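You operate a simulated robot arm through the tools that you are given. There is no shell and no other tool.

You run a simulated robot arm. Do the job below in one go: nothing can be reset, and whatever is moved stays where it is left.

JOB
Set the rack slider to the number of tubes in the counting rack; mark TUBES and CAPS in red.
Fine: mark the boxes on the green card; the marker goes back in its stand. Set down upright: what you pick out.

The check looks at the end state, three seconds after you hand in, the way a careful person would. Anything else that was tipped, shoved, dropped, spilled or broken makes it a failure. A push-on lid holds only when it is set on centred and level and pressed home; a screw cap is set on level and turned clockwise until tight.

ROBOT AND FRAMES
A 7-joint arm with a two-finger gripper, fixed in place. Base frame: the origin is on the floor under the middle of its stand, x ahead of it, y to its left, z up; the work surface is at about z = 0.78. Readings come in m, rad, newtons and seconds.
With the tool pointing down near the work surface it reaches from about 0.34 to 0.72 m from the base axis. Its first joint turns from -1.152 to 1.152 rad. Payload 2.45 kg.
Tool frame: the origin (TCP) lies between the finger pads and is the grasp point; the fingertips stand 0.026 m ahead of it; z points along the fingers, y is the line along which they close. The gripper opens to 0.096 m; its body begins 0.069 m behind the TCP.
Orientation is that of the tool frame in the base frame, as a unit quaternion [x, y, z, w]. With the fingers straight down and closing along the base's y, the tool's x points along the base's -x, its y along +y and its z along -z.

CONTROLS
- The arm moves only by the tool servo_tool. Its argument "commands" is a list that holds one entry, the list of rows, each a list of 7 numbers: the shift along the base's x, y, z in mm, then the turn, a rotation vector about the base's x, y, z in rad, then the gripper command, from -1 (fully open) to 1 (shut), values between in proportion. In form: [[[tx, ty, tz, rx, ry, rz, gripper], ...]]. A call has 1 to 20 rows; each row shifts and turns the commanded pose from where the row before left it. Each row takes 0.2 s and may step no farther than 0.05 m and 0.15 rad from the row before; otherwise, or with a gripper value out of range, the whole call is refused. Where a pose cannot be reached the arm comes as near as it can. A force on the tool above 40 N (or 10 N above the force at the start of the call, whichever is more), or a blocked arm, ends the call early, and 0.2 s more pass. The fingers move at their own pace (about 0.05 m/s each) and stop on an object; they squeeze with about 26 N. The grip force told is the motor's: it shows also when the fingers shut on nothing. Time passes only in rows, and 0.2 s behind the last, so rows that do not move let the fingers close. It gives the time, the measured TCP pose, the force on the tool (base axes), the opening and the grip force at its end, in the units of the frame above (readings bear some noise), with the torque about the TCP (base axes, N m) and any sound that the robot's microphone picked up.
- Cameras (640 x 400 px; columns grow to the right, rows downward): "scene" is fixed at [0.1688, -0.393, 1.4224]; the picture's right is [0.74, -0.67, 0.00], its down [-0.39, -0.43, -0.81] and it looks along [0.54, 0.60, -0.59] (base axes); focal length 343 px, centre (320, 200). "wrist" rides on the gripper at [0.082, 0.003, -0.098] in the tool frame; the picture's right is [-0.04, 1.00, 0.00], its down [-0.73, -0.03, -0.68] and it looks along [-0.68, -0.03, 0.73] (tool axes); focal length 256 px, centre (320, 200). There is no depth. A picture from a camera that has moved, and an enlarged one, comes with that camera's place and axes in the base frame and with its lens.
- capture(camera): a new picture of that camera. It takes no simulated time.
- inspect(camera, box): a new picture of the part [left, top, right, bottom] of that camera's present view, enlarged. It takes no simulated time.
- close_job(): hands the job in; it is judged then, once.

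Nothing tells you positions but the pictures and the camera data. Unless the task says otherwise, let go and move clear before handing in.

The tools are called by a JSON object that holds its "name" and its "arguments". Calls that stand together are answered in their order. servo_tool: Moves the arm, as the interface text tells. Its arguments: {"type":"object","properties":{"commands":{"type":"array","items":{"type":"array","items":{"type":"array","items":{"type":"number"}}}}},"required":["commands"]} The other tools are called the same way: capture (camera) takes a picture; inspect (camera, box) takes an enlarged picture of a part of a camera's view; close_job () hands the job in.

At the start:

```text
t: 0.0
position: [0.4158, 0.058, 1.1408]
ee_rot: [0.0, 1.0, 0.0, -0.001]
force: [-0.2, -0.6, -0.5]
moment: [0.01, -0.03, 0.0]
finger_gap: 0.0962
gripper_force: 0.1
```

scene: 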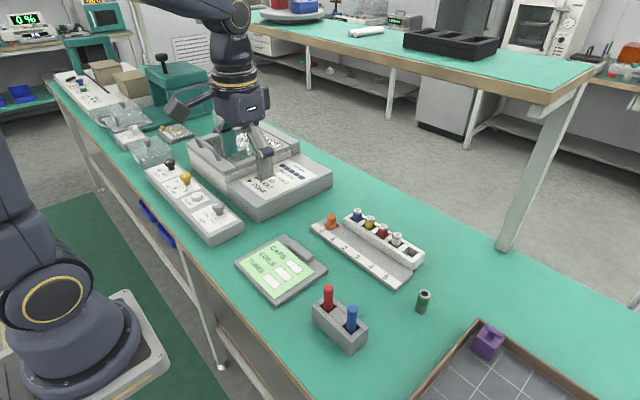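
wrist: 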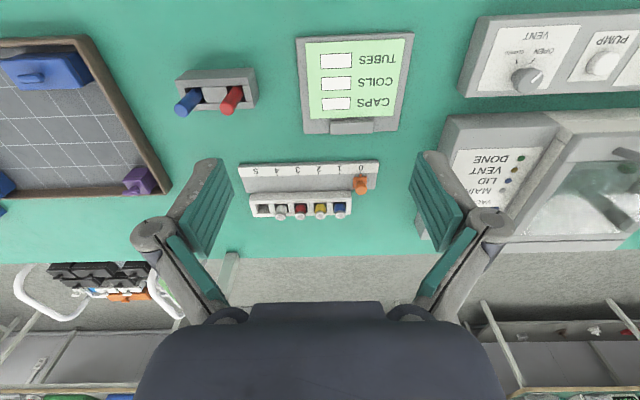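

I see a green card on a clipboard with boxes for TUBES, COILS and CAPS, a stand with a red and a blue marker, and a rack with a 0–5 scale, an orange slider and some tubes. I'll look closer before moving anything.

{"name": "inspect", "arguments": {"camera": "scene", "box": [300, 190, 440, 300]}}

{"name": "inspect", "arguments": {"camera": "wrist", "box": [220, 140, 400, 240]}}

{"name": "inspect", "arguments": {"camera": "scene", "box": [220, 220, 380, 360]}}

{"name": "inspect", "arguments": {"camera": "wrist", "box": [160, 20, 420, 140]}}

```text
3.64 times, centred on (370, 245) of scene
camera zoom: at [0.1688, -0.393, 1.4224], right [0.74, -0.67, 0.0], down [-0.39, -0.43, -0.81], along [0.54, 0.6, -0.59], focal length 1249 px, centre (138, 36)
```

zoom: 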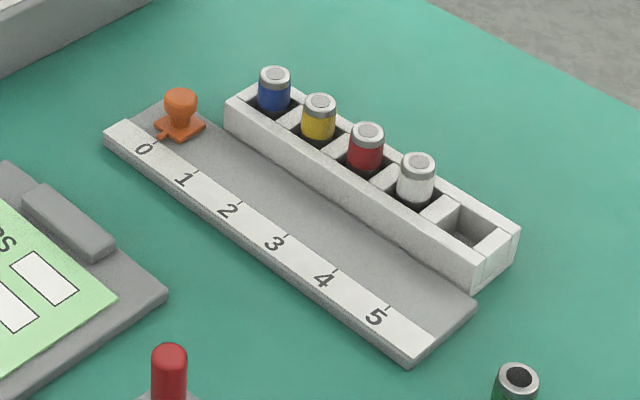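

```text
3.56 times, centred on (310, 190) of wrist
camera zoom: at [0.3339, 0.0605, 1.2393], right [0.04, 1.0, 0.0], down [0.73, -0.03, 0.68], along [0.68, -0.03, -0.73], focal length 910 px, centre (356, 236)
```

zoom: 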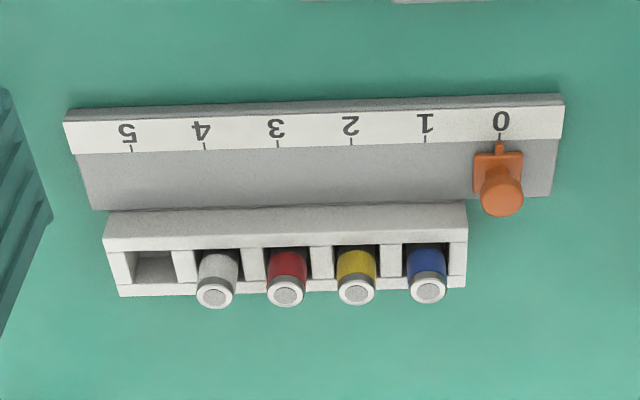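

```text
2.86 times, centred on (300, 290) of scene
camera zoom: at [0.1688, -0.393, 1.4224], right [0.74, -0.67, 0.0], down [-0.39, -0.43, -0.81], along [0.54, 0.6, -0.59], focal length 981 px, centre (377, -57)
```

zoom: 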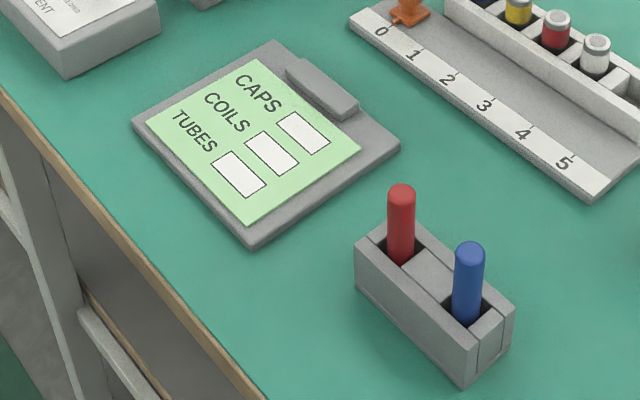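

```text
2.46 times, centred on (290, 80) of wrist
camera zoom: at [0.3339, 0.0605, 1.2393], right [0.04, 1.0, 0.0], down [0.73, -0.03, 0.68], along [0.68, -0.03, -0.73], focal length 630 px, centre (394, 495)
```

zoom: 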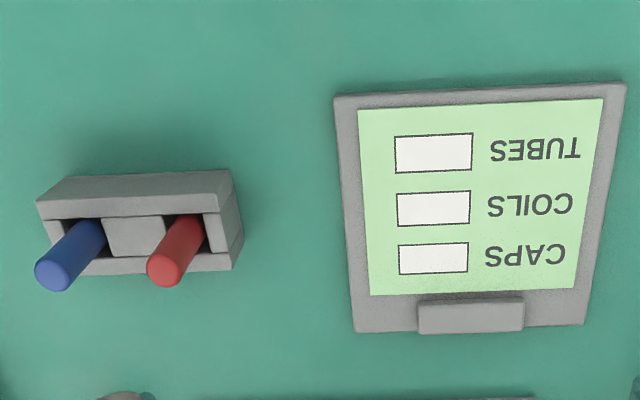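

The rack holds four tubes (blue, yellow, red, white) and the fifth slot looks empty, so the slider has to move from 0 to 4. I'll bring the wrist camera closer to the rack to measure the slider.

{"name": "servo_tool", "arguments": {"commands": [[[20, 0, -35, 0, 0, 0, -1], [20, 0, -35, 0, 0, 0, -1], [20, 0, -35, 0, 0, 0, -1], [20, 0, -30, 0, 0, 0, -1], [0, 0, 0, 0, 0, 0, -1]]]}}

{"name": "capture", "arguments": {"camera": "wrist"}}

{"name": "capture", "arguments": {"camera": "scene"}}

```text
t: 1.2
position: [0.4977, 0.0578, 1.0069]
ee_rot: [0.0, 1.0, 0.0, -0.001]
force: [-0.4, -0.8, 0.0]
moment: [0.03, 0.02, 0.01]
finger_gap: 0.0961
gripper_force: 0.0
```

```text
taken
camera wrist: at [0.4162, 0.0604, 1.1046], right [0.04, 1.0, 0.0], down [0.73, -0.03, 0.68], along [0.68, -0.03, -0.73], focal length 256 px, centre (320, 200)
```

wrist: 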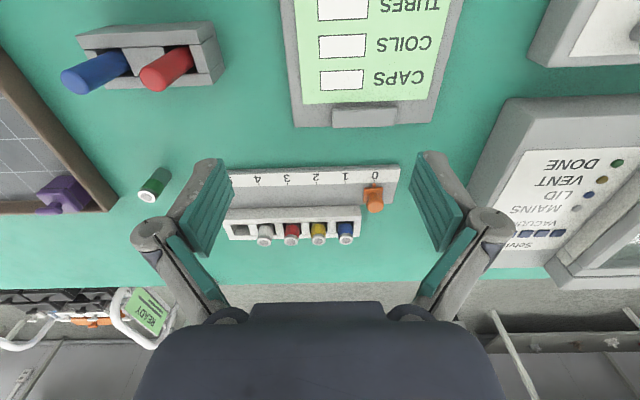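

```text
taken
```

scene: 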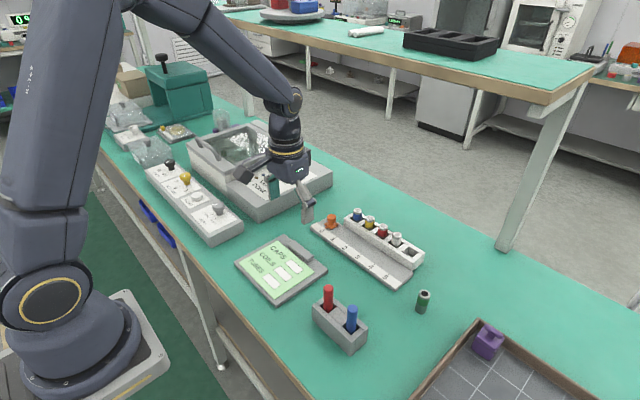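

The wrist camera now has a closer view of the rack. I'll enlarge the slider, the tubes and the marker stand to measure them.

{"name": "inspect", "arguments": {"camera": "wrist", "box": [220, 150, 420, 260]}}

{"name": "inspect", "arguments": {"camera": "wrist", "box": [320, 150, 420, 230]}}

{"name": "inspect", "arguments": {"camera": "wrist", "box": [50, 10, 250, 110]}}

{"name": "inspect", "arguments": {"camera": "scene", "box": [305, 200, 375, 260]}}

```text
3.20 times, centred on (320, 205) of wrist
camera zoom: at [0.4162, 0.0604, 1.1046], right [0.04, 1.0, 0.0], down [0.73, -0.03, 0.68], along [0.68, -0.03, -0.73], focal length 819 px, centre (320, 184)
```

zoom: 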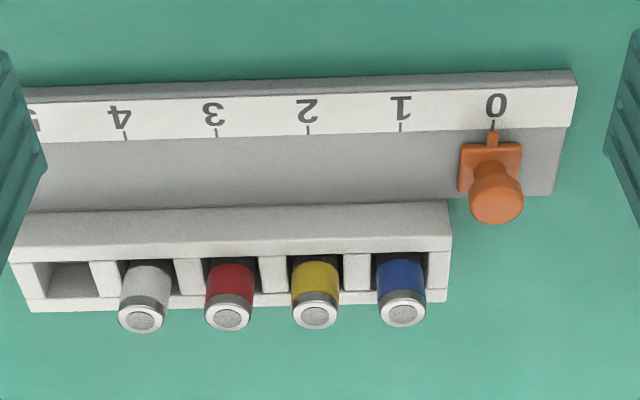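

```text
5.00 times, centred on (370, 190) of wrist
camera zoom: at [0.4162, 0.0604, 1.1046], right [0.04, 1.0, 0.0], down [0.73, -0.03, 0.68], along [0.68, -0.03, -0.73], focal length 1280 px, centre (70, 250)
```

zoom: 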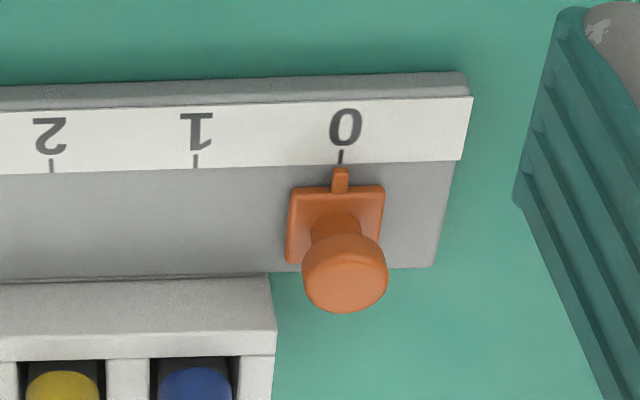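

```text
3.20 times, centred on (150, 60) of wrist
camera zoom: at [0.4162, 0.0604, 1.1046], right [0.04, 1.0, 0.0], down [0.73, -0.03, 0.68], along [0.68, -0.03, -0.73], focal length 819 px, centre (864, 648)
```

zoom: 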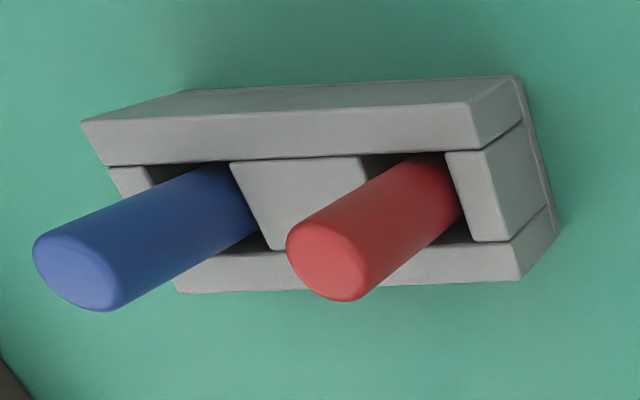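

```text
6.67 times, centred on (340, 230) of scene
camera zoom: at [0.1689, -0.393, 1.4224], right [0.74, -0.67, 0.0], down [-0.39, -0.43, -0.81], along [0.54, 0.6, -0.59], focal length 2289 px, centre (187, 0)
```

zoom: 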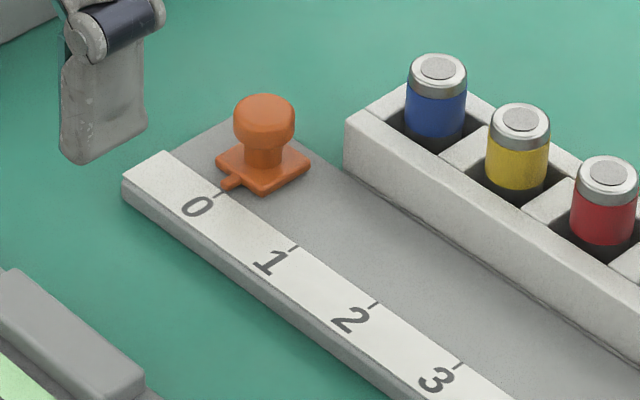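

The slider is a mushroom knob at about (0.692, 0.133) with its top near z = 0.826, and the scale pitch is about 45 mm along −y. I'll move above the knob with a part-closed gripper and check alignment before going down.

{"name": "servo_tool", "arguments": {"commands": [[[39, 15, -17, 0, 0, 0, -0.3], [39, 15, -17, 0, 0, 0, -0.3], [39, 15, -17, 0, 0, 0, -0.3], [39, 15, -17, 0, 0, 0, -0.3], [39, 15.2, -17, 0, 0, 0, -0.3], [0, 0, 0, 0, 0, 0, -0.3], [0, 0, 0, 0, 0, 0, -0.3]]]}}

{"name": "capture", "arguments": {"camera": "wrist"}}

{"name": "inspect", "arguments": {"camera": "scene", "box": [270, 140, 430, 280]}}

```text
t: 2.8
position: [0.6915, 0.1367, 0.9204]
ee_rot: [0.001, 1.0, 0.0, 0.0]
force: [-0.1, 0.7, 0.3]
moment: [-0.03, 0.02, 0.0]
finger_gap: 0.0622
gripper_force: 0.1
```

```text
taken
camera wrist: at [0.61, 0.1392, 1.0193], right [0.04, 1.0, 0.0], down [0.73, -0.03, 0.68], along [0.68, -0.03, -0.73], focal length 256 px, centre (320, 200)
```

wrist: 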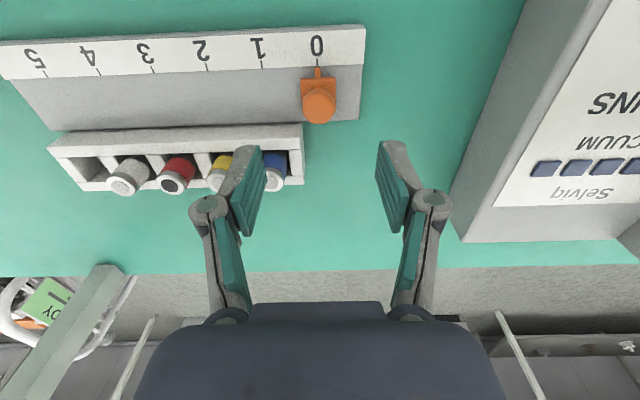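

```text
2.86 times, centred on (350, 210) of scene
camera zoom: at [0.1688, -0.393, 1.4224], right [0.74, -0.67, 0.0], down [-0.39, -0.43, -0.81], along [0.54, 0.6, -0.59], focal length 981 px, centre (234, 171)
```

zoom: 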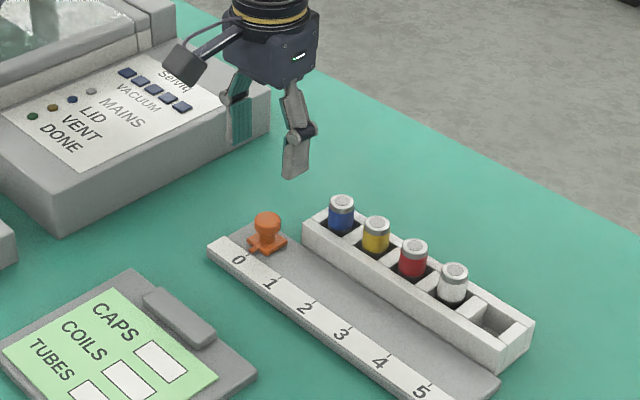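

The gripper is above the knob and level. I'll zoom in on the tubes and knob, since one tube top looked different in this view.

{"name": "inspect", "arguments": {"camera": "wrist", "box": [40, 120, 320, 210]}}

{"name": "inspect", "arguments": {"camera": "wrist", "box": [260, 20, 380, 140]}}

{"name": "inspect", "arguments": {"camera": "scene", "box": [340, 200, 440, 280]}}

```text
2.29 times, centred on (180, 165) of wrist
camera zoom: at [0.61, 0.1392, 1.0193], right [0.04, 1.0, 0.0], down [0.73, -0.03, 0.68], along [0.68, -0.03, -0.73], focal length 585 px, centre (640, 280)
```

zoom: 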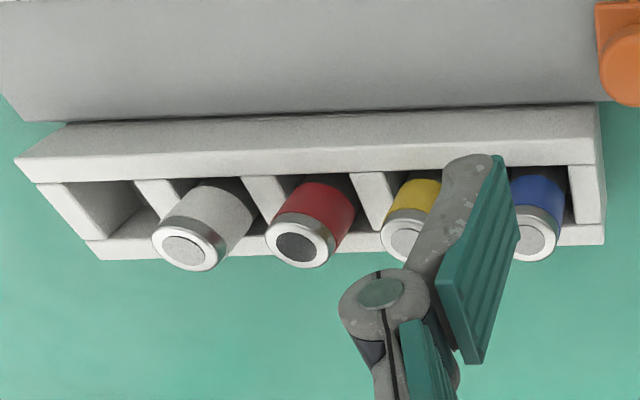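

```text
3.33 times, centred on (320, 80) of wrist
camera zoom: at [0.61, 0.1392, 1.0193], right [0.04, 1.0, 0.0], down [0.73, -0.03, 0.68], along [0.68, -0.03, -0.73], focal length 853 px, centre (320, 600)
```

zoom: 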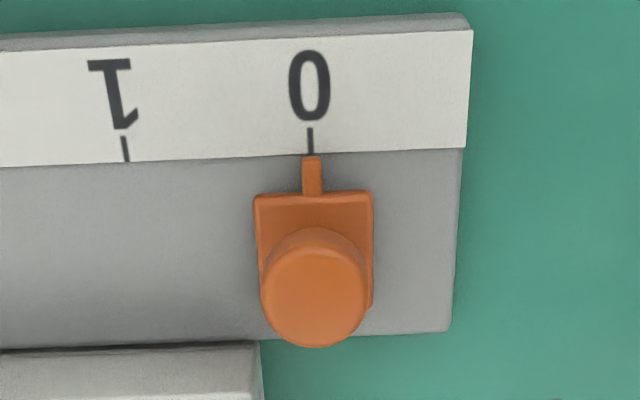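

```text
5.00 times, centred on (390, 240) of scene
camera zoom: at [0.1688, -0.393, 1.4224], right [0.74, -0.67, 0.0], down [-0.39, -0.43, -0.81], along [0.54, 0.6, -0.59], focal length 1717 px, centre (-30, 0)
```

zoom: 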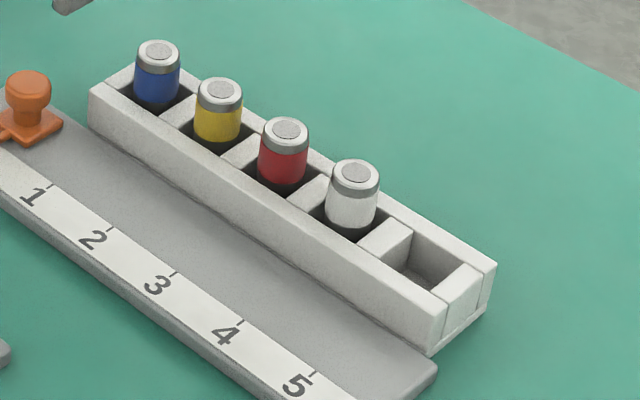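

The knob is at about (0.693, 0.134) and the rack clearly holds four tubes. I'll lower straight down so the fingertips sit around the knob's head, stopping above its base plate.

{"name": "servo_tool", "arguments": {"commands": [[[0.5, -1, -22, 0, 0, 0, -0.3], [0.5, -1, -22, 0, 0, 0, -0.3], [0, 0, -22, 0, 0, 0, -0.3], [0, 0, 0, 0, 0, 0, -0.3]]]}}

{"name": "capture", "arguments": {"camera": "wrist"}}

{"name": "inspect", "arguments": {"camera": "scene", "box": [280, 160, 400, 260]}}

```text
t: 3.8
position: [0.6921, 0.1306, 0.8564]
ee_rot: [0.0, 1.0, 0.001, 0.0]
force: [-0.3, -0.2, 0.3]
moment: [0.0, 0.01, 0.01]
finger_gap: 0.0625
gripper_force: 0.1
```

```text
taken
camera wrist: at [0.6111, 0.1342, 0.9532], right [0.04, 1.0, 0.0], down [0.73, -0.03, 0.68], along [0.68, -0.03, -0.73], focal length 256 px, centre (320, 200)
```

wrist: 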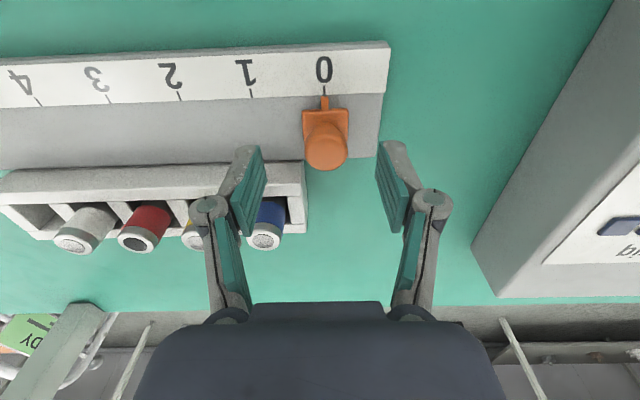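

```text
4.00 times, centred on (340, 210) of scene
camera zoom: at [0.1688, -0.393, 1.4224], right [0.74, -0.67, 0.0], down [-0.39, -0.43, -0.81], along [0.54, 0.6, -0.59], focal length 1374 px, centre (240, 160)
```

zoom: 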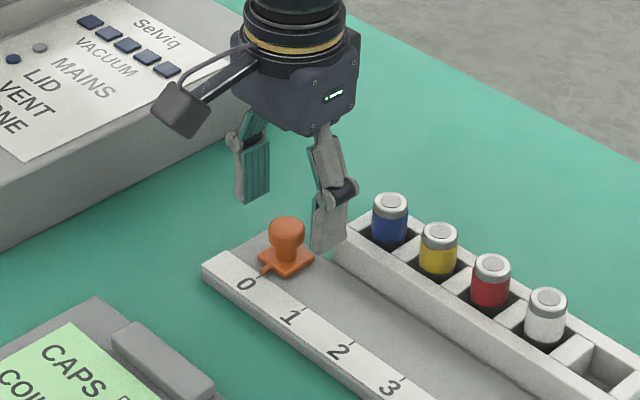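

The fingers straddle the knob with clearance to the tube rack. I'll lower the last 23 mm and close on the head.

{"name": "servo_tool", "arguments": {"commands": [[[0.5, 2, -12, 0, 0, 0, -0.3], [0, 0.5, -11, 0, 0, 0, -0.3], [0, 0, 0, 0, 0, 0, -0.3]]]}}

{"name": "inspect", "arguments": {"camera": "scene", "box": [290, 180, 390, 260]}}

{"name": "inspect", "arguments": {"camera": "wrist", "box": [200, 40, 440, 250]}}

```text
t: 4.6
position: [0.692, 0.1345, 0.8324]
ee_rot: [0.0, 1.0, -0.001, 0.0]
force: [-0.5, 0.0, 0.4]
moment: [0.0, 0.0, -0.02]
finger_gap: 0.0624
gripper_force: 0.1
```

```text
5.00 times, centred on (340, 220) of scene
camera zoom: at [0.1688, -0.393, 1.4224], right [0.74, -0.67, 0.0], down [-0.39, -0.43, -0.81], along [0.54, 0.6, -0.59], focal length 1717 px, centre (220, 100)
```

zoom: 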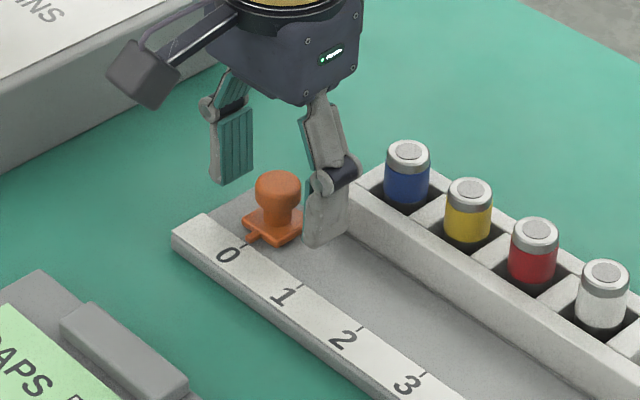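

```text
1.90 times, centred on (320, 145) of wrist
camera zoom: at [0.6105, 0.1365, 0.9304], right [0.04, 1.0, 0.0], down [0.73, -0.03, 0.68], along [0.68, -0.03, -0.73], focal length 488 px, centre (320, 305)
```

zoom: 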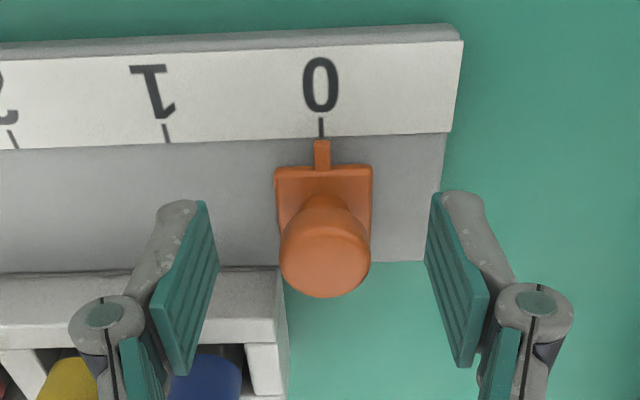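

The knob sits centred between the fingertips. I'll close on it now.

{"name": "servo_tool", "arguments": {"commands": [[[0, 0, 0, 0, 0, 0, 0.3], [0, 0, 0, 0, 0, 0, 0.6], [0, 0, 0, 0, 0, 0, 0.6], [0, 0, 0, 0, 0, 0, 0.6]]]}}

{"name": "inspect", "arguments": {"camera": "wrist", "box": [200, 40, 440, 250]}}

{"name": "inspect", "arguments": {"camera": "scene", "box": [290, 180, 390, 260]}}

```text
t: 5.6
position: [0.6918, 0.1342, 0.8328]
ee_rot: [-0.001, 1.0, 0.0, 0.0]
force: [-0.4, -0.1, 0.3]
moment: [0.01, 0.03, -0.02]
finger_gap: 0.0245
gripper_force: 43.4
```

```text
1.90 times, centred on (320, 145) of wrist
camera zoom: at [0.6105, 0.1364, 0.9306], right [0.04, 1.0, 0.0], down [0.73, -0.03, 0.68], along [0.68, -0.03, -0.73], focal length 488 px, centre (320, 305)
```

zoom: 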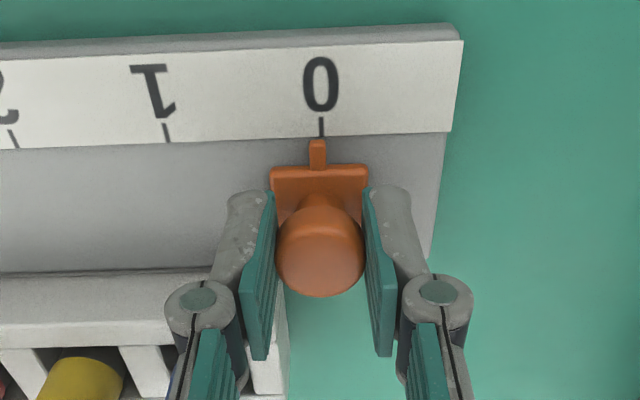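

```text
5.00 times, centred on (340, 220) of scene
camera zoom: at [0.1688, -0.393, 1.4224], right [0.74, -0.67, 0.0], down [-0.39, -0.43, -0.81], along [0.54, 0.6, -0.59], focal length 1717 px, centre (220, 100)
```

zoom: 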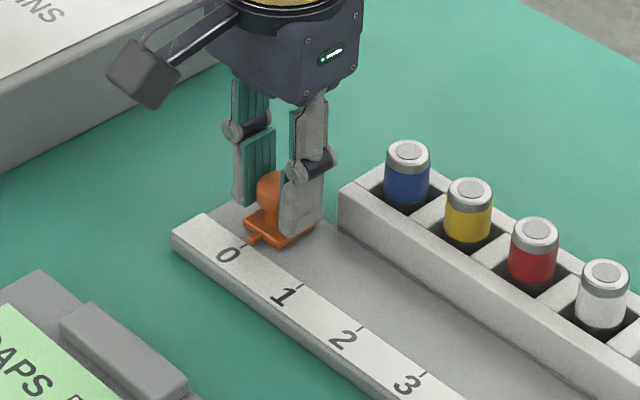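

The knob is held and has shifted about 1 mm toward 1. I'll slide it along −y, first halfway, watching force and alignment.

{"name": "servo_tool", "arguments": {"commands": [[[0, -15, 0, 0, 0, 0, 0.6], [0, -20, 0, 0, 0, 0, 0.6], [0, -20, 0, 0, 0, 0, 0.6], [0, -20, 0, 0, 0, 0, 0.6], [0, -15, 0, 0, 0, 0, 0.6], [0, 0, 0, 0, 0, 0, 0.6]]]}}

{"name": "inspect", "arguments": {"camera": "wrist", "box": [200, 40, 440, 250]}}

{"name": "inspect", "arguments": {"camera": "scene", "box": [300, 180, 440, 290]}}

```text
t: 7.0
position: [0.6927, 0.0446, 0.8318]
ee_rot: [0.0, 1.0, 0.0, 0.001]
force: [1.0, 0.9, -0.8]
moment: [0.07, 0.01, 0.0]
finger_gap: 0.0246
gripper_force: 45.0
```

```text
1.90 times, centred on (320, 145) of wrist
camera zoom: at [0.6104, 0.0467, 0.9305], right [0.04, 1.0, 0.0], down [0.73, -0.03, 0.68], along [0.68, -0.03, -0.73], focal length 488 px, centre (320, 305)
```

zoom: 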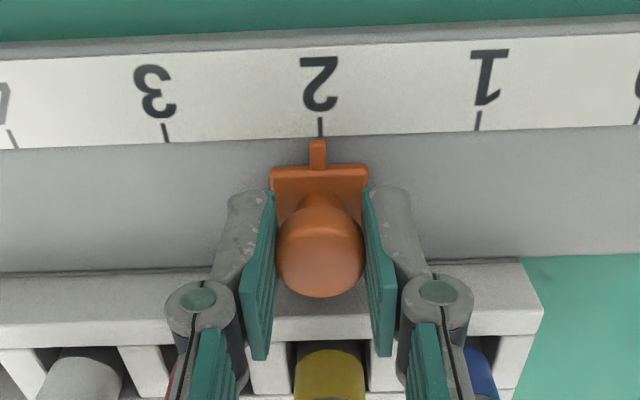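

```text
3.64 times, centred on (370, 235) of scene
camera zoom: at [0.1689, -0.393, 1.4224], right [0.74, -0.67, 0.0], down [-0.39, -0.43, -0.81], along [0.54, 0.6, -0.59], focal length 1249 px, centre (138, 73)
```

zoom: 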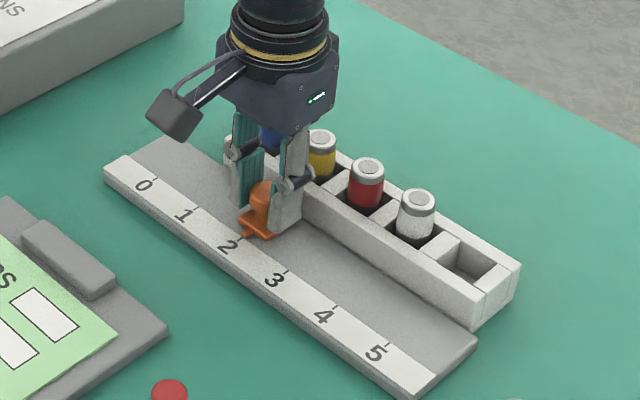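

The slider moves freely and now sits at 2, about 1 mm past. I'll continue 89 mm to reach 4.

{"name": "servo_tool", "arguments": {"commands": [[[0, -15, 0, 0, 0, 0, 0.6], [0, -20, 0, 0, 0, 0, 0.6], [0, -20, 0, 0, 0, 0, 0.6], [0, -20, 0, 0, 0, 0, 0.6], [0, -14, 0, 0, 0, 0, 0.6], [0, 0, 0, 0, 0, 0, 0.6]]]}}

{"name": "inspect", "arguments": {"camera": "wrist", "box": [200, 40, 440, 250]}}

{"name": "inspect", "arguments": {"camera": "scene", "box": [320, 190, 460, 300]}}

```text
t: 8.4
position: [0.6935, -0.0449, 0.8332]
ee_rot: [0.0, 1.0, 0.0, 0.002]
force: [13.7, -0.5, -2.5]
moment: [0.1, -0.53, 0.03]
finger_gap: 0.0243
gripper_force: 45.1
```

```text
1.90 times, centred on (320, 145) of wrist
camera zoom: at [0.6101, -0.0419, 0.9303], right [0.04, 1.0, 0.0], down [0.73, -0.03, 0.68], along [0.68, -0.03, -0.73], focal length 488 px, centre (320, 305)
```

zoom: 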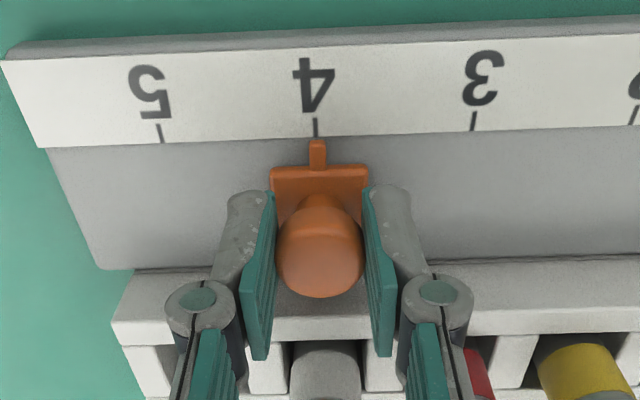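

```text
3.64 times, centred on (390, 245) of scene
camera zoom: at [0.1692, -0.393, 1.4223], right [0.74, -0.67, 0.0], down [-0.4, -0.43, -0.81], along [0.54, 0.6, -0.59], focal length 1249 px, centre (66, 36)
```

zoom: 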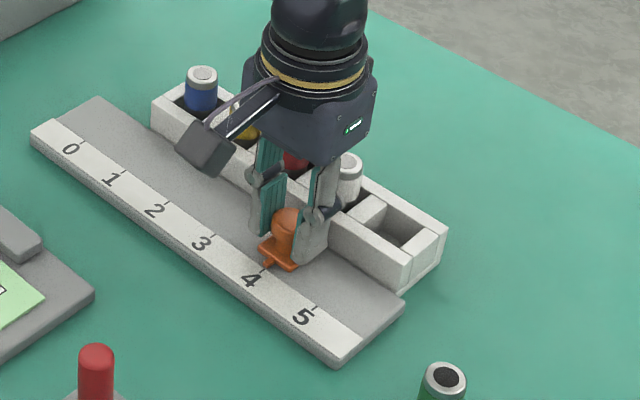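

The pointer is within half a millimetre of the 4 mark, but I read about 14 N sideways in x. I'll ease x to relieve that before letting go.

{"name": "servo_tool", "arguments": {"commands": [[[0.7, -0.3, 0, 0, 0, 0, 0.6], [0, 0, 0, 0, 0, 0, 0.6]]]}}

{"name": "inspect", "arguments": {"camera": "wrist", "box": [200, 40, 440, 250]}}

```text
t: 9.0
position: [0.6925, -0.045, 0.8328]
ee_rot: [0.0, 1.0, -0.001, -0.001]
force: [7.4, -0.2, 6.8]
moment: [0.05, -0.07, 0.04]
finger_gap: 0.0247
gripper_force: 45.1
```

```text
1.90 times, centred on (320, 145) of wrist
camera zoom: at [0.6104, -0.0426, 0.9306], right [0.04, 1.0, 0.0], down [0.73, -0.03, 0.68], along [0.68, -0.03, -0.73], focal length 488 px, centre (320, 305)
```

zoom: 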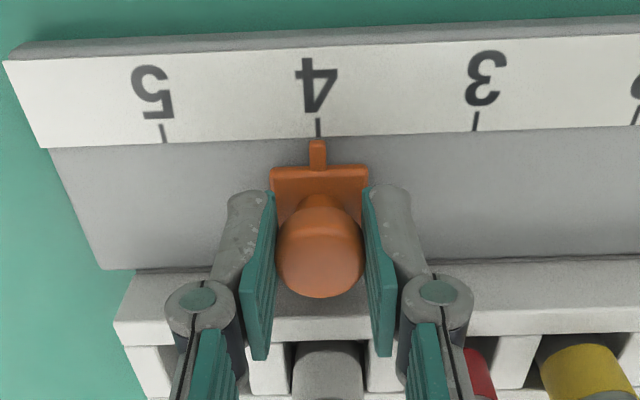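

The pointer is right on 4 and the side force has dropped. I'll open and lift clear.

{"name": "servo_tool", "arguments": {"commands": [[[0, 0, 0, 0, 0, 0, 0.3], [0, 0, 0, 0, 0, 0, -0.1], [0, 0, 0, 0, 0, 0, -0.1]]]}}

{"name": "inspect", "arguments": {"camera": "wrist", "box": [200, 40, 440, 250]}}

```text
t: 9.8
position: [0.6902, -0.0451, 0.8308]
ee_rot: [0.0, 1.0, 0.0, -0.001]
force: [-0.5, 1.2, 0.1]
moment: [0.02, 0.0, 0.04]
finger_gap: 0.0531
gripper_force: 0.0
```

```text
1.90 times, centred on (320, 145) of wrist
camera zoom: at [0.6102, -0.0424, 0.93], right [0.04, 1.0, 0.0], down [0.73, -0.03, 0.68], along [0.68, -0.03, -0.73], focal length 488 px, centre (320, 305)
```

zoom: 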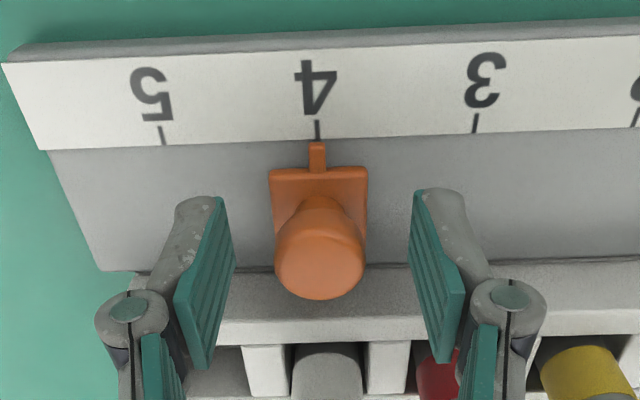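

The slider stays on 4. I'll lift straight up and back away toward the marker stand.

{"name": "servo_tool", "arguments": {"commands": [[[0, 0, 20, 0, 0, 0, -0.1], [0, 0, 30, 0, 0, 0, -0.1], [0, 0, 40, 0, 0, 0, -0.1], [0, 0, 45, 0, 0, 0, -0.1], [-20, 0, 40, 0, 0, 0, -0.1], [-45, 0, 15, 0, 0, 0, -0.1], [-45, 0, 0, 0, 0, 0, -0.1], [-45, 0, 0, 0, 0, 0, -0.1], [-45, 0, 0, 0, 0, 0, -0.1], [0, 0, 0, 0, 0, 0, -0.1]]]}}

{"name": "capture", "arguments": {"camera": "wrist"}}

{"name": "capture", "arguments": {"camera": "scene"}}

```text
t: 12.0
position: [0.4916, -0.0444, 1.0204]
ee_rot: [0.0, 1.0, 0.0, 0.0]
force: [0.2, -0.4, 0.3]
moment: [-0.01, 0.03, -0.02]
finger_gap: 0.053
gripper_force: 0.0
```

```text
taken
camera wrist: at [0.4098, -0.0424, 1.1186], right [0.04, 1.0, 0.0], down [0.73, -0.03, 0.68], along [0.68, -0.03, -0.73], focal length 256 px, centre (320, 200)
```

wrist: 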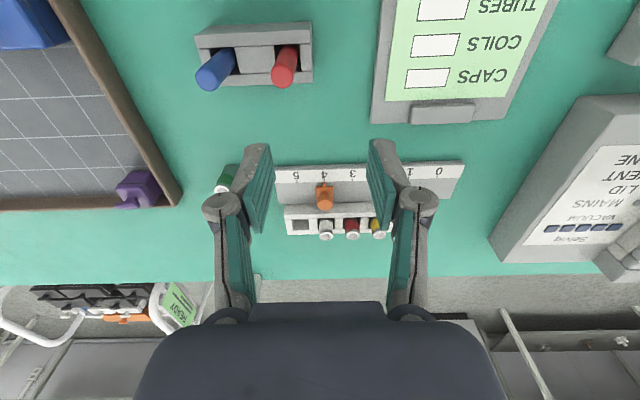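

```text
taken
```

scene: 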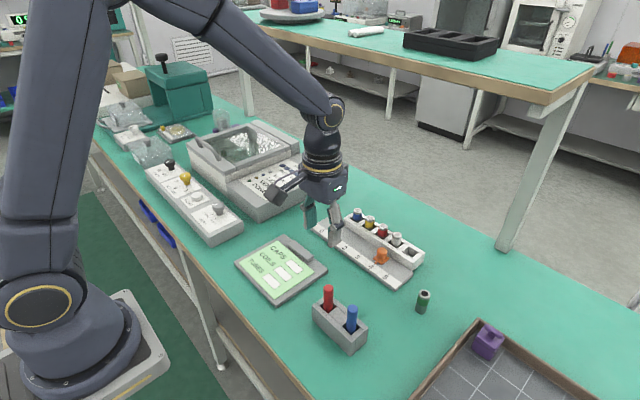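

The slider job is done. Now I'll measure the marker stand and the red marker.

{"name": "inspect", "arguments": {"camera": "wrist", "box": [180, 10, 330, 105]}}

{"name": "inspect", "arguments": {"camera": "scene", "box": [300, 270, 390, 360]}}

{"name": "inspect", "arguments": {"camera": "scene", "box": [330, 210, 440, 290]}}

```text
4.21 times, centred on (255, 58) of wrist
camera zoom: at [0.4098, -0.0424, 1.1186], right [0.04, 1.0, 0.0], down [0.73, -0.03, 0.68], along [0.68, -0.03, -0.73], focal length 1078 px, centre (594, 800)
```

zoom: 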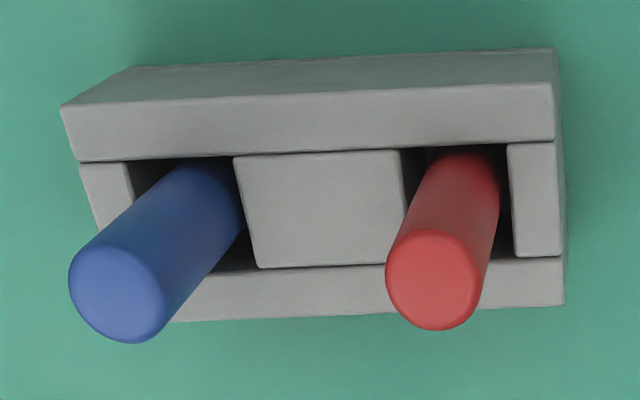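

```text
4.44 times, centred on (345, 315) of scene
camera zoom: at [0.1688, -0.393, 1.4224], right [0.74, -0.67, 0.0], down [-0.39, -0.43, -0.81], along [0.54, 0.6, -0.59], focal length 1526 px, centre (209, -311)
```

zoom: 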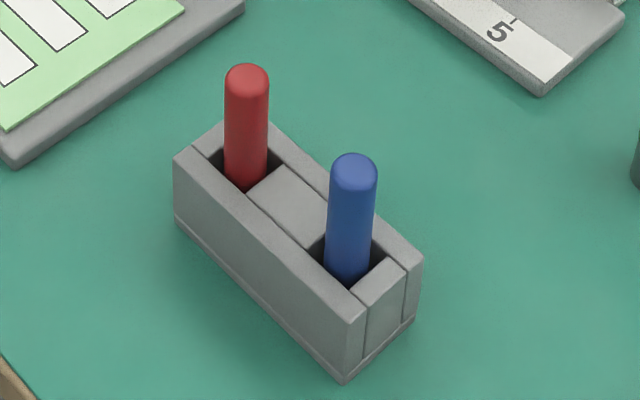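

```text
5.00 times, centred on (385, 250) of scene
camera zoom: at [0.1688, -0.393, 1.4224], right [0.74, -0.67, 0.0], down [-0.39, -0.43, -0.81], along [0.54, 0.6, -0.59], focal length 1717 px, centre (-5, -50)
```

zoom: 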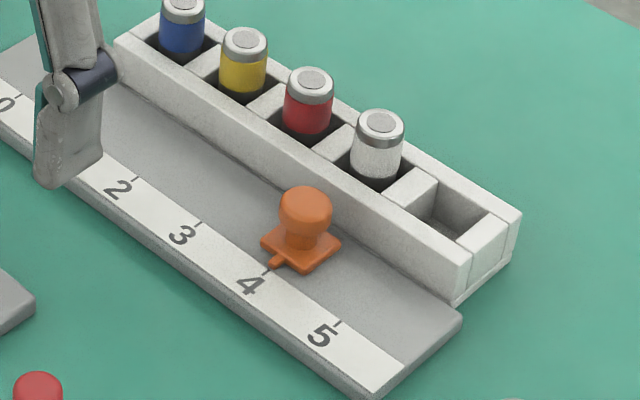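

The red marker stands at about (0.478, −0.077) with its top near z = 0.895 and the stand top near 0.843; blue is about 62 mm away, so closing along y is safe. I'll move above the red marker and check.

{"name": "servo_tool", "arguments": {"commands": [[[-5, -11, -20, 0, 0, 0, -0.1], [-5, -11, -20, 0, 0, 0, -0.1], [-4, -11, -20, 0, 0, 0, -0.1], [0, 0, 0, 0, 0, 0, -0.1]]]}}

{"name": "capture", "arguments": {"camera": "wrist"}}

{"name": "inspect", "arguments": {"camera": "scene", "box": [270, 210, 410, 350]}}

```text
t: 13.0
position: [0.4786, -0.0804, 0.9619]
ee_rot: [0.0, 1.0, 0.0, 0.0]
force: [0.8, 0.0, 0.3]
moment: [0.0, 0.0, -0.01]
finger_gap: 0.0528
gripper_force: 0.0
```

```text
taken
camera wrist: at [0.3972, -0.0767, 1.06], right [0.04, 1.0, 0.0], down [0.73, -0.03, 0.68], along [0.68, -0.03, -0.73], focal length 256 px, centre (320, 200)
```

wrist: 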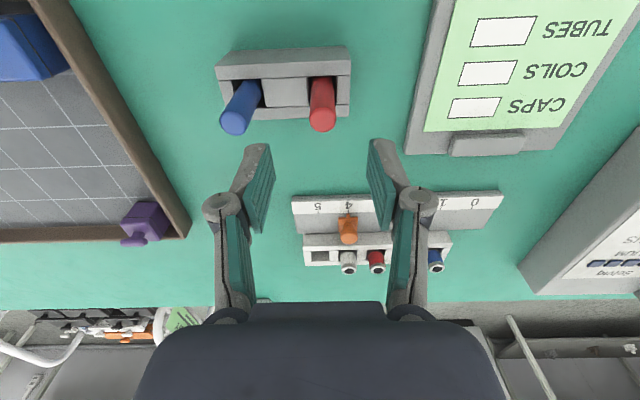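

```text
2.86 times, centred on (340, 280) of scene
camera zoom: at [0.1688, -0.393, 1.4224], right [0.74, -0.67, 0.0], down [-0.39, -0.43, -0.81], along [0.54, 0.6, -0.59], focal length 981 px, centre (263, -29)
```

zoom: 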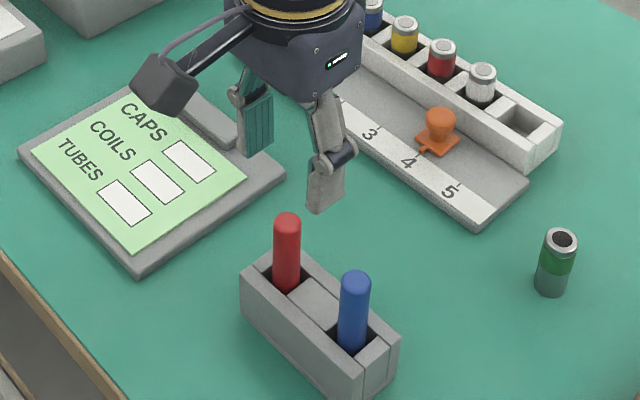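

{"name": "inspect", "arguments": {"camera": "wrist", "box": [200, 40, 400, 160]}}

```text
3.20 times, centred on (300, 100) of wrist
camera zoom: at [0.3972, -0.0767, 1.06], right [0.04, 1.0, 0.0], down [0.73, -0.03, 0.68], along [0.68, -0.03, -0.73], focal length 819 px, centre (384, 520)
```

zoom: 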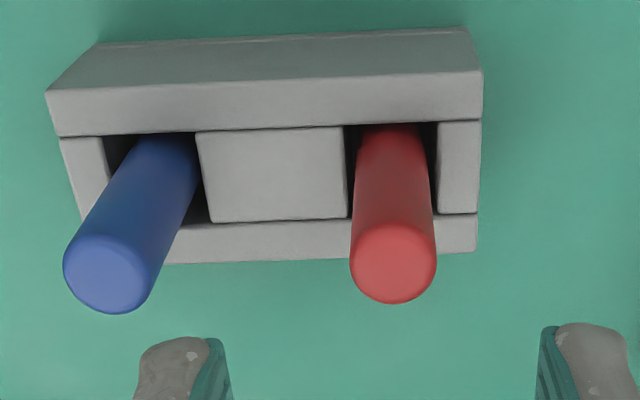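

The gripper is centred over the red marker to within a couple of millimetres. I'll go down partway and check again.

{"name": "servo_tool", "arguments": {"commands": [[[0, 1, -20, 0, 0, 0, -0.1], [0, 0.5, -20, 0, 0, 0, -0.1], [0, 0, -20, 0, 0, 0, -0.1], [0, 0, 0, 0, 0, 0, -0.1]]]}}

{"name": "capture", "arguments": {"camera": "wrist"}}

{"name": "inspect", "arguments": {"camera": "scene", "box": [270, 210, 410, 350]}}

```text
t: 14.0
position: [0.4803, -0.0774, 0.9035]
ee_rot: [0.001, 1.0, 0.0, 0.0]
force: [0.4, -0.1, 0.1]
moment: [-0.03, 0.01, 0.03]
finger_gap: 0.0528
gripper_force: 0.1
```

```text
taken
camera wrist: at [0.3975, -0.0751, 1.0018], right [0.04, 1.0, 0.0], down [0.73, -0.03, 0.68], along [0.68, -0.03, -0.73], focal length 256 px, centre (320, 200)
```

wrist: 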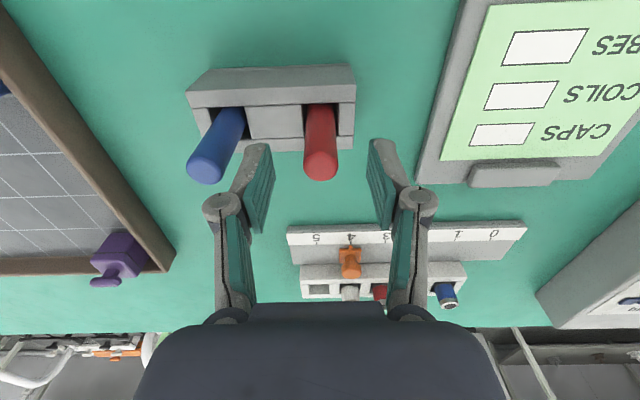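

```text
2.86 times, centred on (340, 280) of scene
camera zoom: at [0.1688, -0.393, 1.4224], right [0.74, -0.67, 0.0], down [-0.39, -0.43, -0.81], along [0.54, 0.6, -0.59], focal length 981 px, centre (263, -29)
```

zoom: 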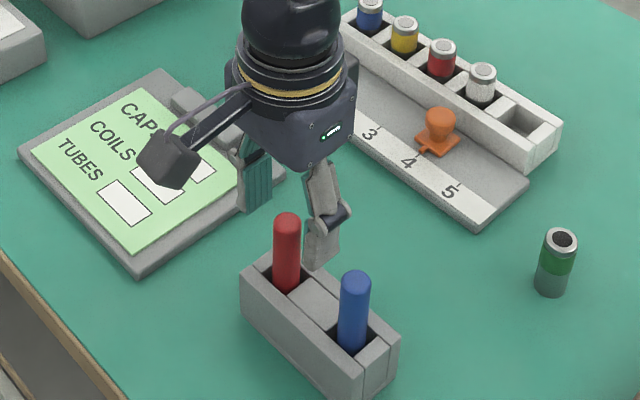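

The marker is centred between the fingers, with the blue marker and stand clear. I'll go down the remaining 26 mm.

{"name": "servo_tool", "arguments": {"commands": [[[0, 0, -14, 0, 0, 0, -0.1], [0, 0, -12, 0, 0, 0, -0.1], [0, 0, 0, 0, 0, 0, -0.1]]]}}

{"name": "inspect", "arguments": {"camera": "wrist", "box": [170, 60, 430, 250]}}

{"name": "inspect", "arguments": {"camera": "scene", "box": [290, 240, 390, 350]}}

```text
t: 14.8
position: [0.4794, -0.077, 0.8763]
ee_rot: [0.0, 1.0, 0.0, 0.0]
force: [0.6, -0.2, 0.2]
moment: [-0.01, 0.0, 0.03]
finger_gap: 0.0528
gripper_force: 0.0
```

```text
2.11 times, centred on (300, 155) of wrist
camera zoom: at [0.3973, -0.0749, 0.9749], right [0.04, 1.0, 0.0], down [0.73, -0.03, 0.68], along [0.68, -0.03, -0.73], focal length 539 px, centre (362, 295)
```

zoom: 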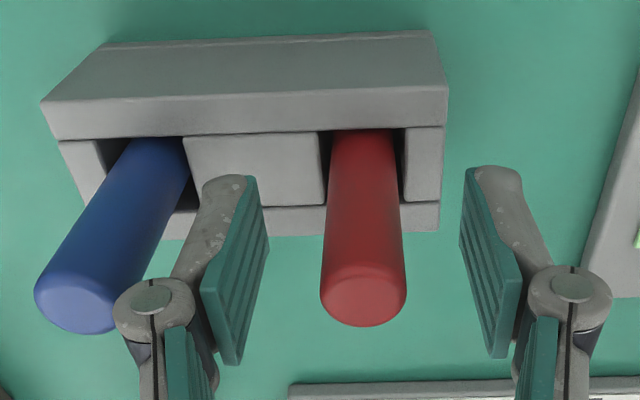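

```text
3.64 times, centred on (340, 295) of scene
camera zoom: at [0.1688, -0.393, 1.4224], right [0.74, -0.67, 0.0], down [-0.39, -0.43, -0.81], along [0.54, 0.6, -0.59], focal length 1249 px, centre (247, -146)
```

zoom: 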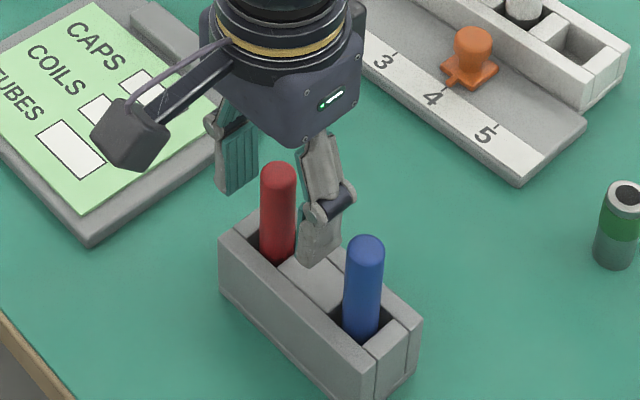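

The fingers straddle the red marker just above the stand. I'll close on it.

{"name": "servo_tool", "arguments": {"commands": [[[0, 0, 0, 0, 0, 0, 0.3], [0, 0, 0, 0, 0, 0, 0.6], [0, 0, 0, 0, 0, 0, 0.8], [0, 0, 0, 0, 0, 0, 0.8], [0, 0, 0, 0, 0, 0, 0.8]]]}}

{"name": "inspect", "arguments": {"camera": "wrist", "box": [170, 60, 430, 250]}}

{"name": "inspect", "arguments": {"camera": "scene", "box": [290, 240, 390, 350]}}

```text
t: 16.0
position: [0.4782, -0.0798, 0.8771]
ee_rot: [-0.001, 1.0, -0.001, 0.0]
force: [0.6, -1.0, -0.1]
moment: [0.01, 0.01, 0.02]
finger_gap: 0.0184
gripper_force: 26.2
```

```text
2.11 times, centred on (300, 155) of wrist
camera zoom: at [0.3972, -0.0749, 0.9751], right [0.04, 1.0, 0.0], down [0.73, -0.03, 0.68], along [0.68, -0.03, -0.73], focal length 539 px, centre (362, 295)
```

zoom: 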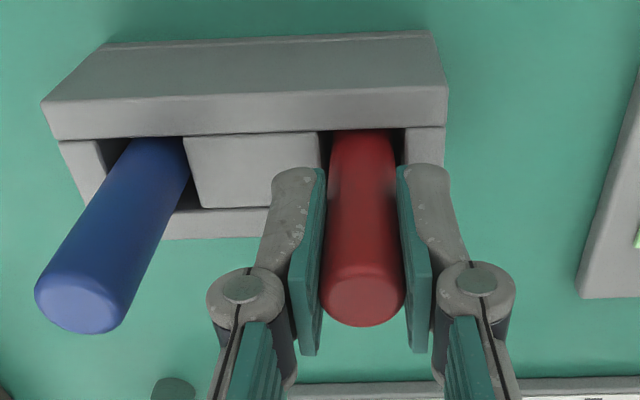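

```text
3.64 times, centred on (340, 295) of scene
camera zoom: at [0.1688, -0.393, 1.4224], right [0.74, -0.67, 0.0], down [-0.39, -0.43, -0.81], along [0.54, 0.6, -0.59], focal length 1249 px, centre (247, -146)
```

zoom: 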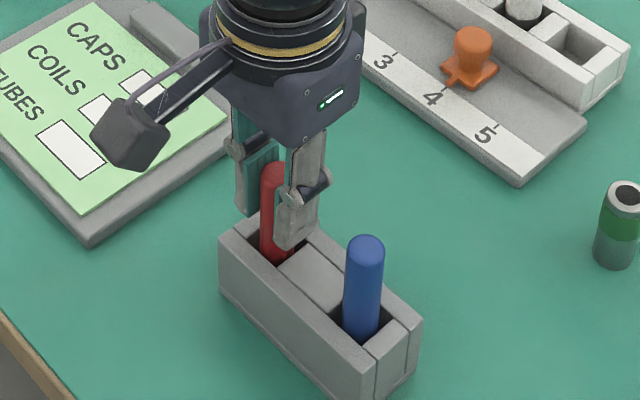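

The marker is gripped (gap 18 mm, 26 N). I'll lift it straight out of the stand and look at its tip.

{"name": "servo_tool", "arguments": {"commands": [[[0, 0, 10, 0, 0, 0, 0.8], [0, 0, 20, 0, 0, 0, 0.8], [0, 0, 25, 0, 0, 0, 0.8], [0, 0, 25, 0, 0, 0, 0.8], [0, 0, 20, 0, 0, 0, 0.8], [0, 0, 0, 0, 0, 0, 0.8]]]}}

{"name": "inspect", "arguments": {"camera": "scene", "box": [270, 200, 410, 350]}}

{"name": "capture", "arguments": {"camera": "wrist"}}

```text
t: 17.4
position: [0.4797, -0.0774, 0.976]
ee_rot: [0.0, 1.0, 0.0, -0.001]
force: [0.3, 0.7, 0.3]
moment: [0.02, -0.01, -0.03]
finger_gap: 0.0184
gripper_force: 26.8
```

```text
2.67 times, centred on (340, 275) of scene
camera zoom: at [0.1688, -0.393, 1.4224], right [0.74, -0.67, 0.0], down [-0.39, -0.43, -0.81], along [0.54, 0.6, -0.59], focal length 916 px, centre (267, 0)
```

zoom: 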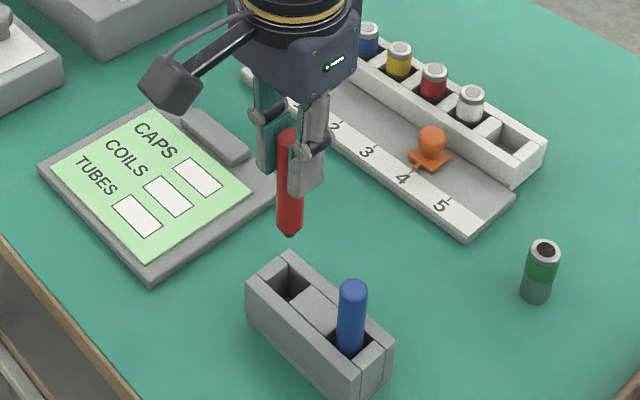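

```text
taken
camera wrist: at [0.3971, -0.0748, 1.0742], right [0.04, 1.0, 0.0], down [0.73, -0.03, 0.68], along [0.68, -0.03, -0.73], focal length 256 px, centre (320, 200)
```

wrist: 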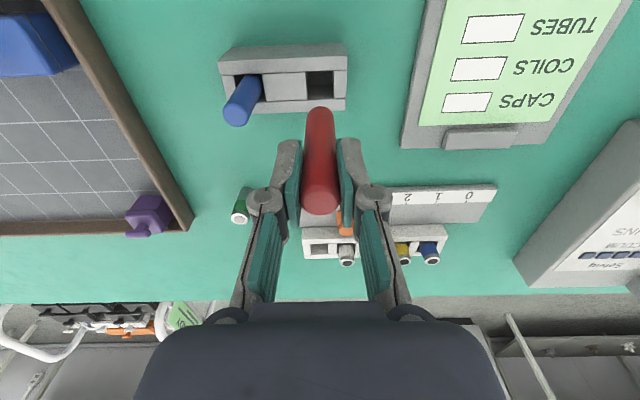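

The marker is out, with a tapered tip pointing down. I'll zoom in to measure the nib height and check the marker hangs straight.

{"name": "inspect", "arguments": {"camera": "scene", "box": [305, 230, 365, 300]}}

{"name": "inspect", "arguments": {"camera": "wrist", "box": [260, 90, 380, 220]}}

{"name": "inspect", "arguments": {"camera": "wrist", "box": [200, 30, 360, 130]}}

```text
5.71 times, centred on (335, 265) of scene
camera zoom: at [0.1688, -0.393, 1.4224], right [0.74, -0.67, 0.0], down [-0.39, -0.43, -0.81], along [0.54, 0.6, -0.59], focal length 1962 px, centre (234, -171)
```

zoom: 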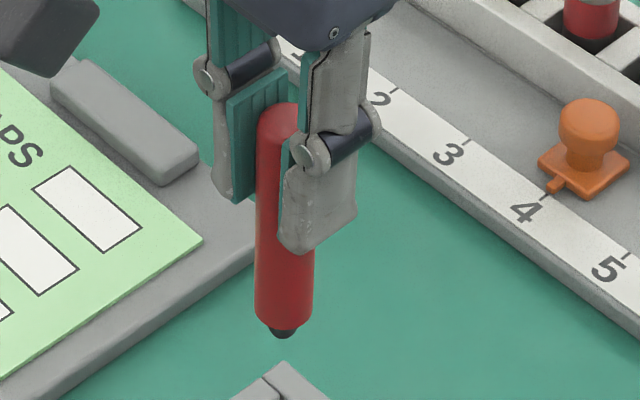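

```text
3.08 times, centred on (320, 155) of wrist
camera zoom: at [0.3971, -0.0748, 1.0742], right [0.04, 1.0, 0.0], down [0.73, -0.03, 0.68], along [0.68, -0.03, -0.73], focal length 788 px, centre (320, 338)
```

zoom: 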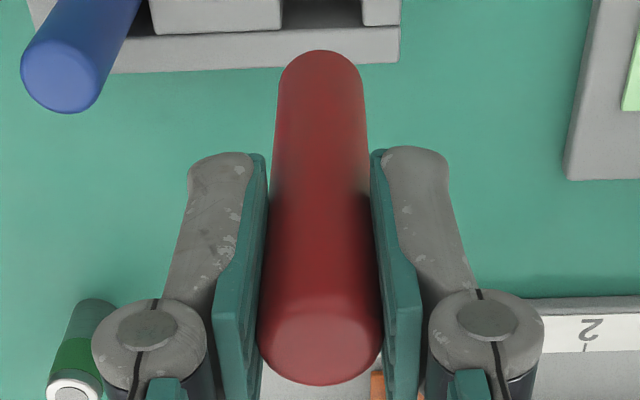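

```text
4.00 times, centred on (280, 80) of wrist
camera zoom: at [0.3971, -0.0748, 1.0742], right [0.04, 1.0, 0.0], down [0.73, -0.03, 0.68], along [0.68, -0.03, -0.73], focal length 1024 px, centre (480, 680)
```

zoom: 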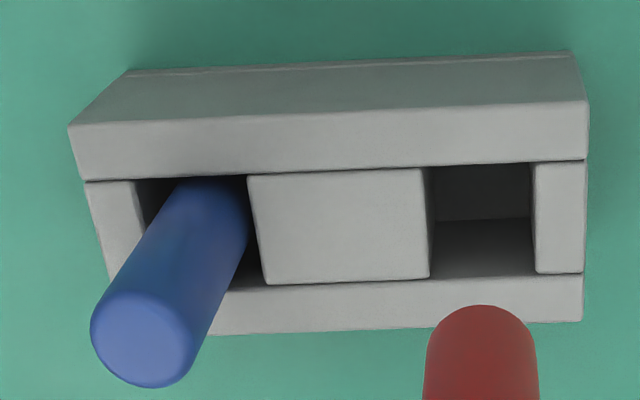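

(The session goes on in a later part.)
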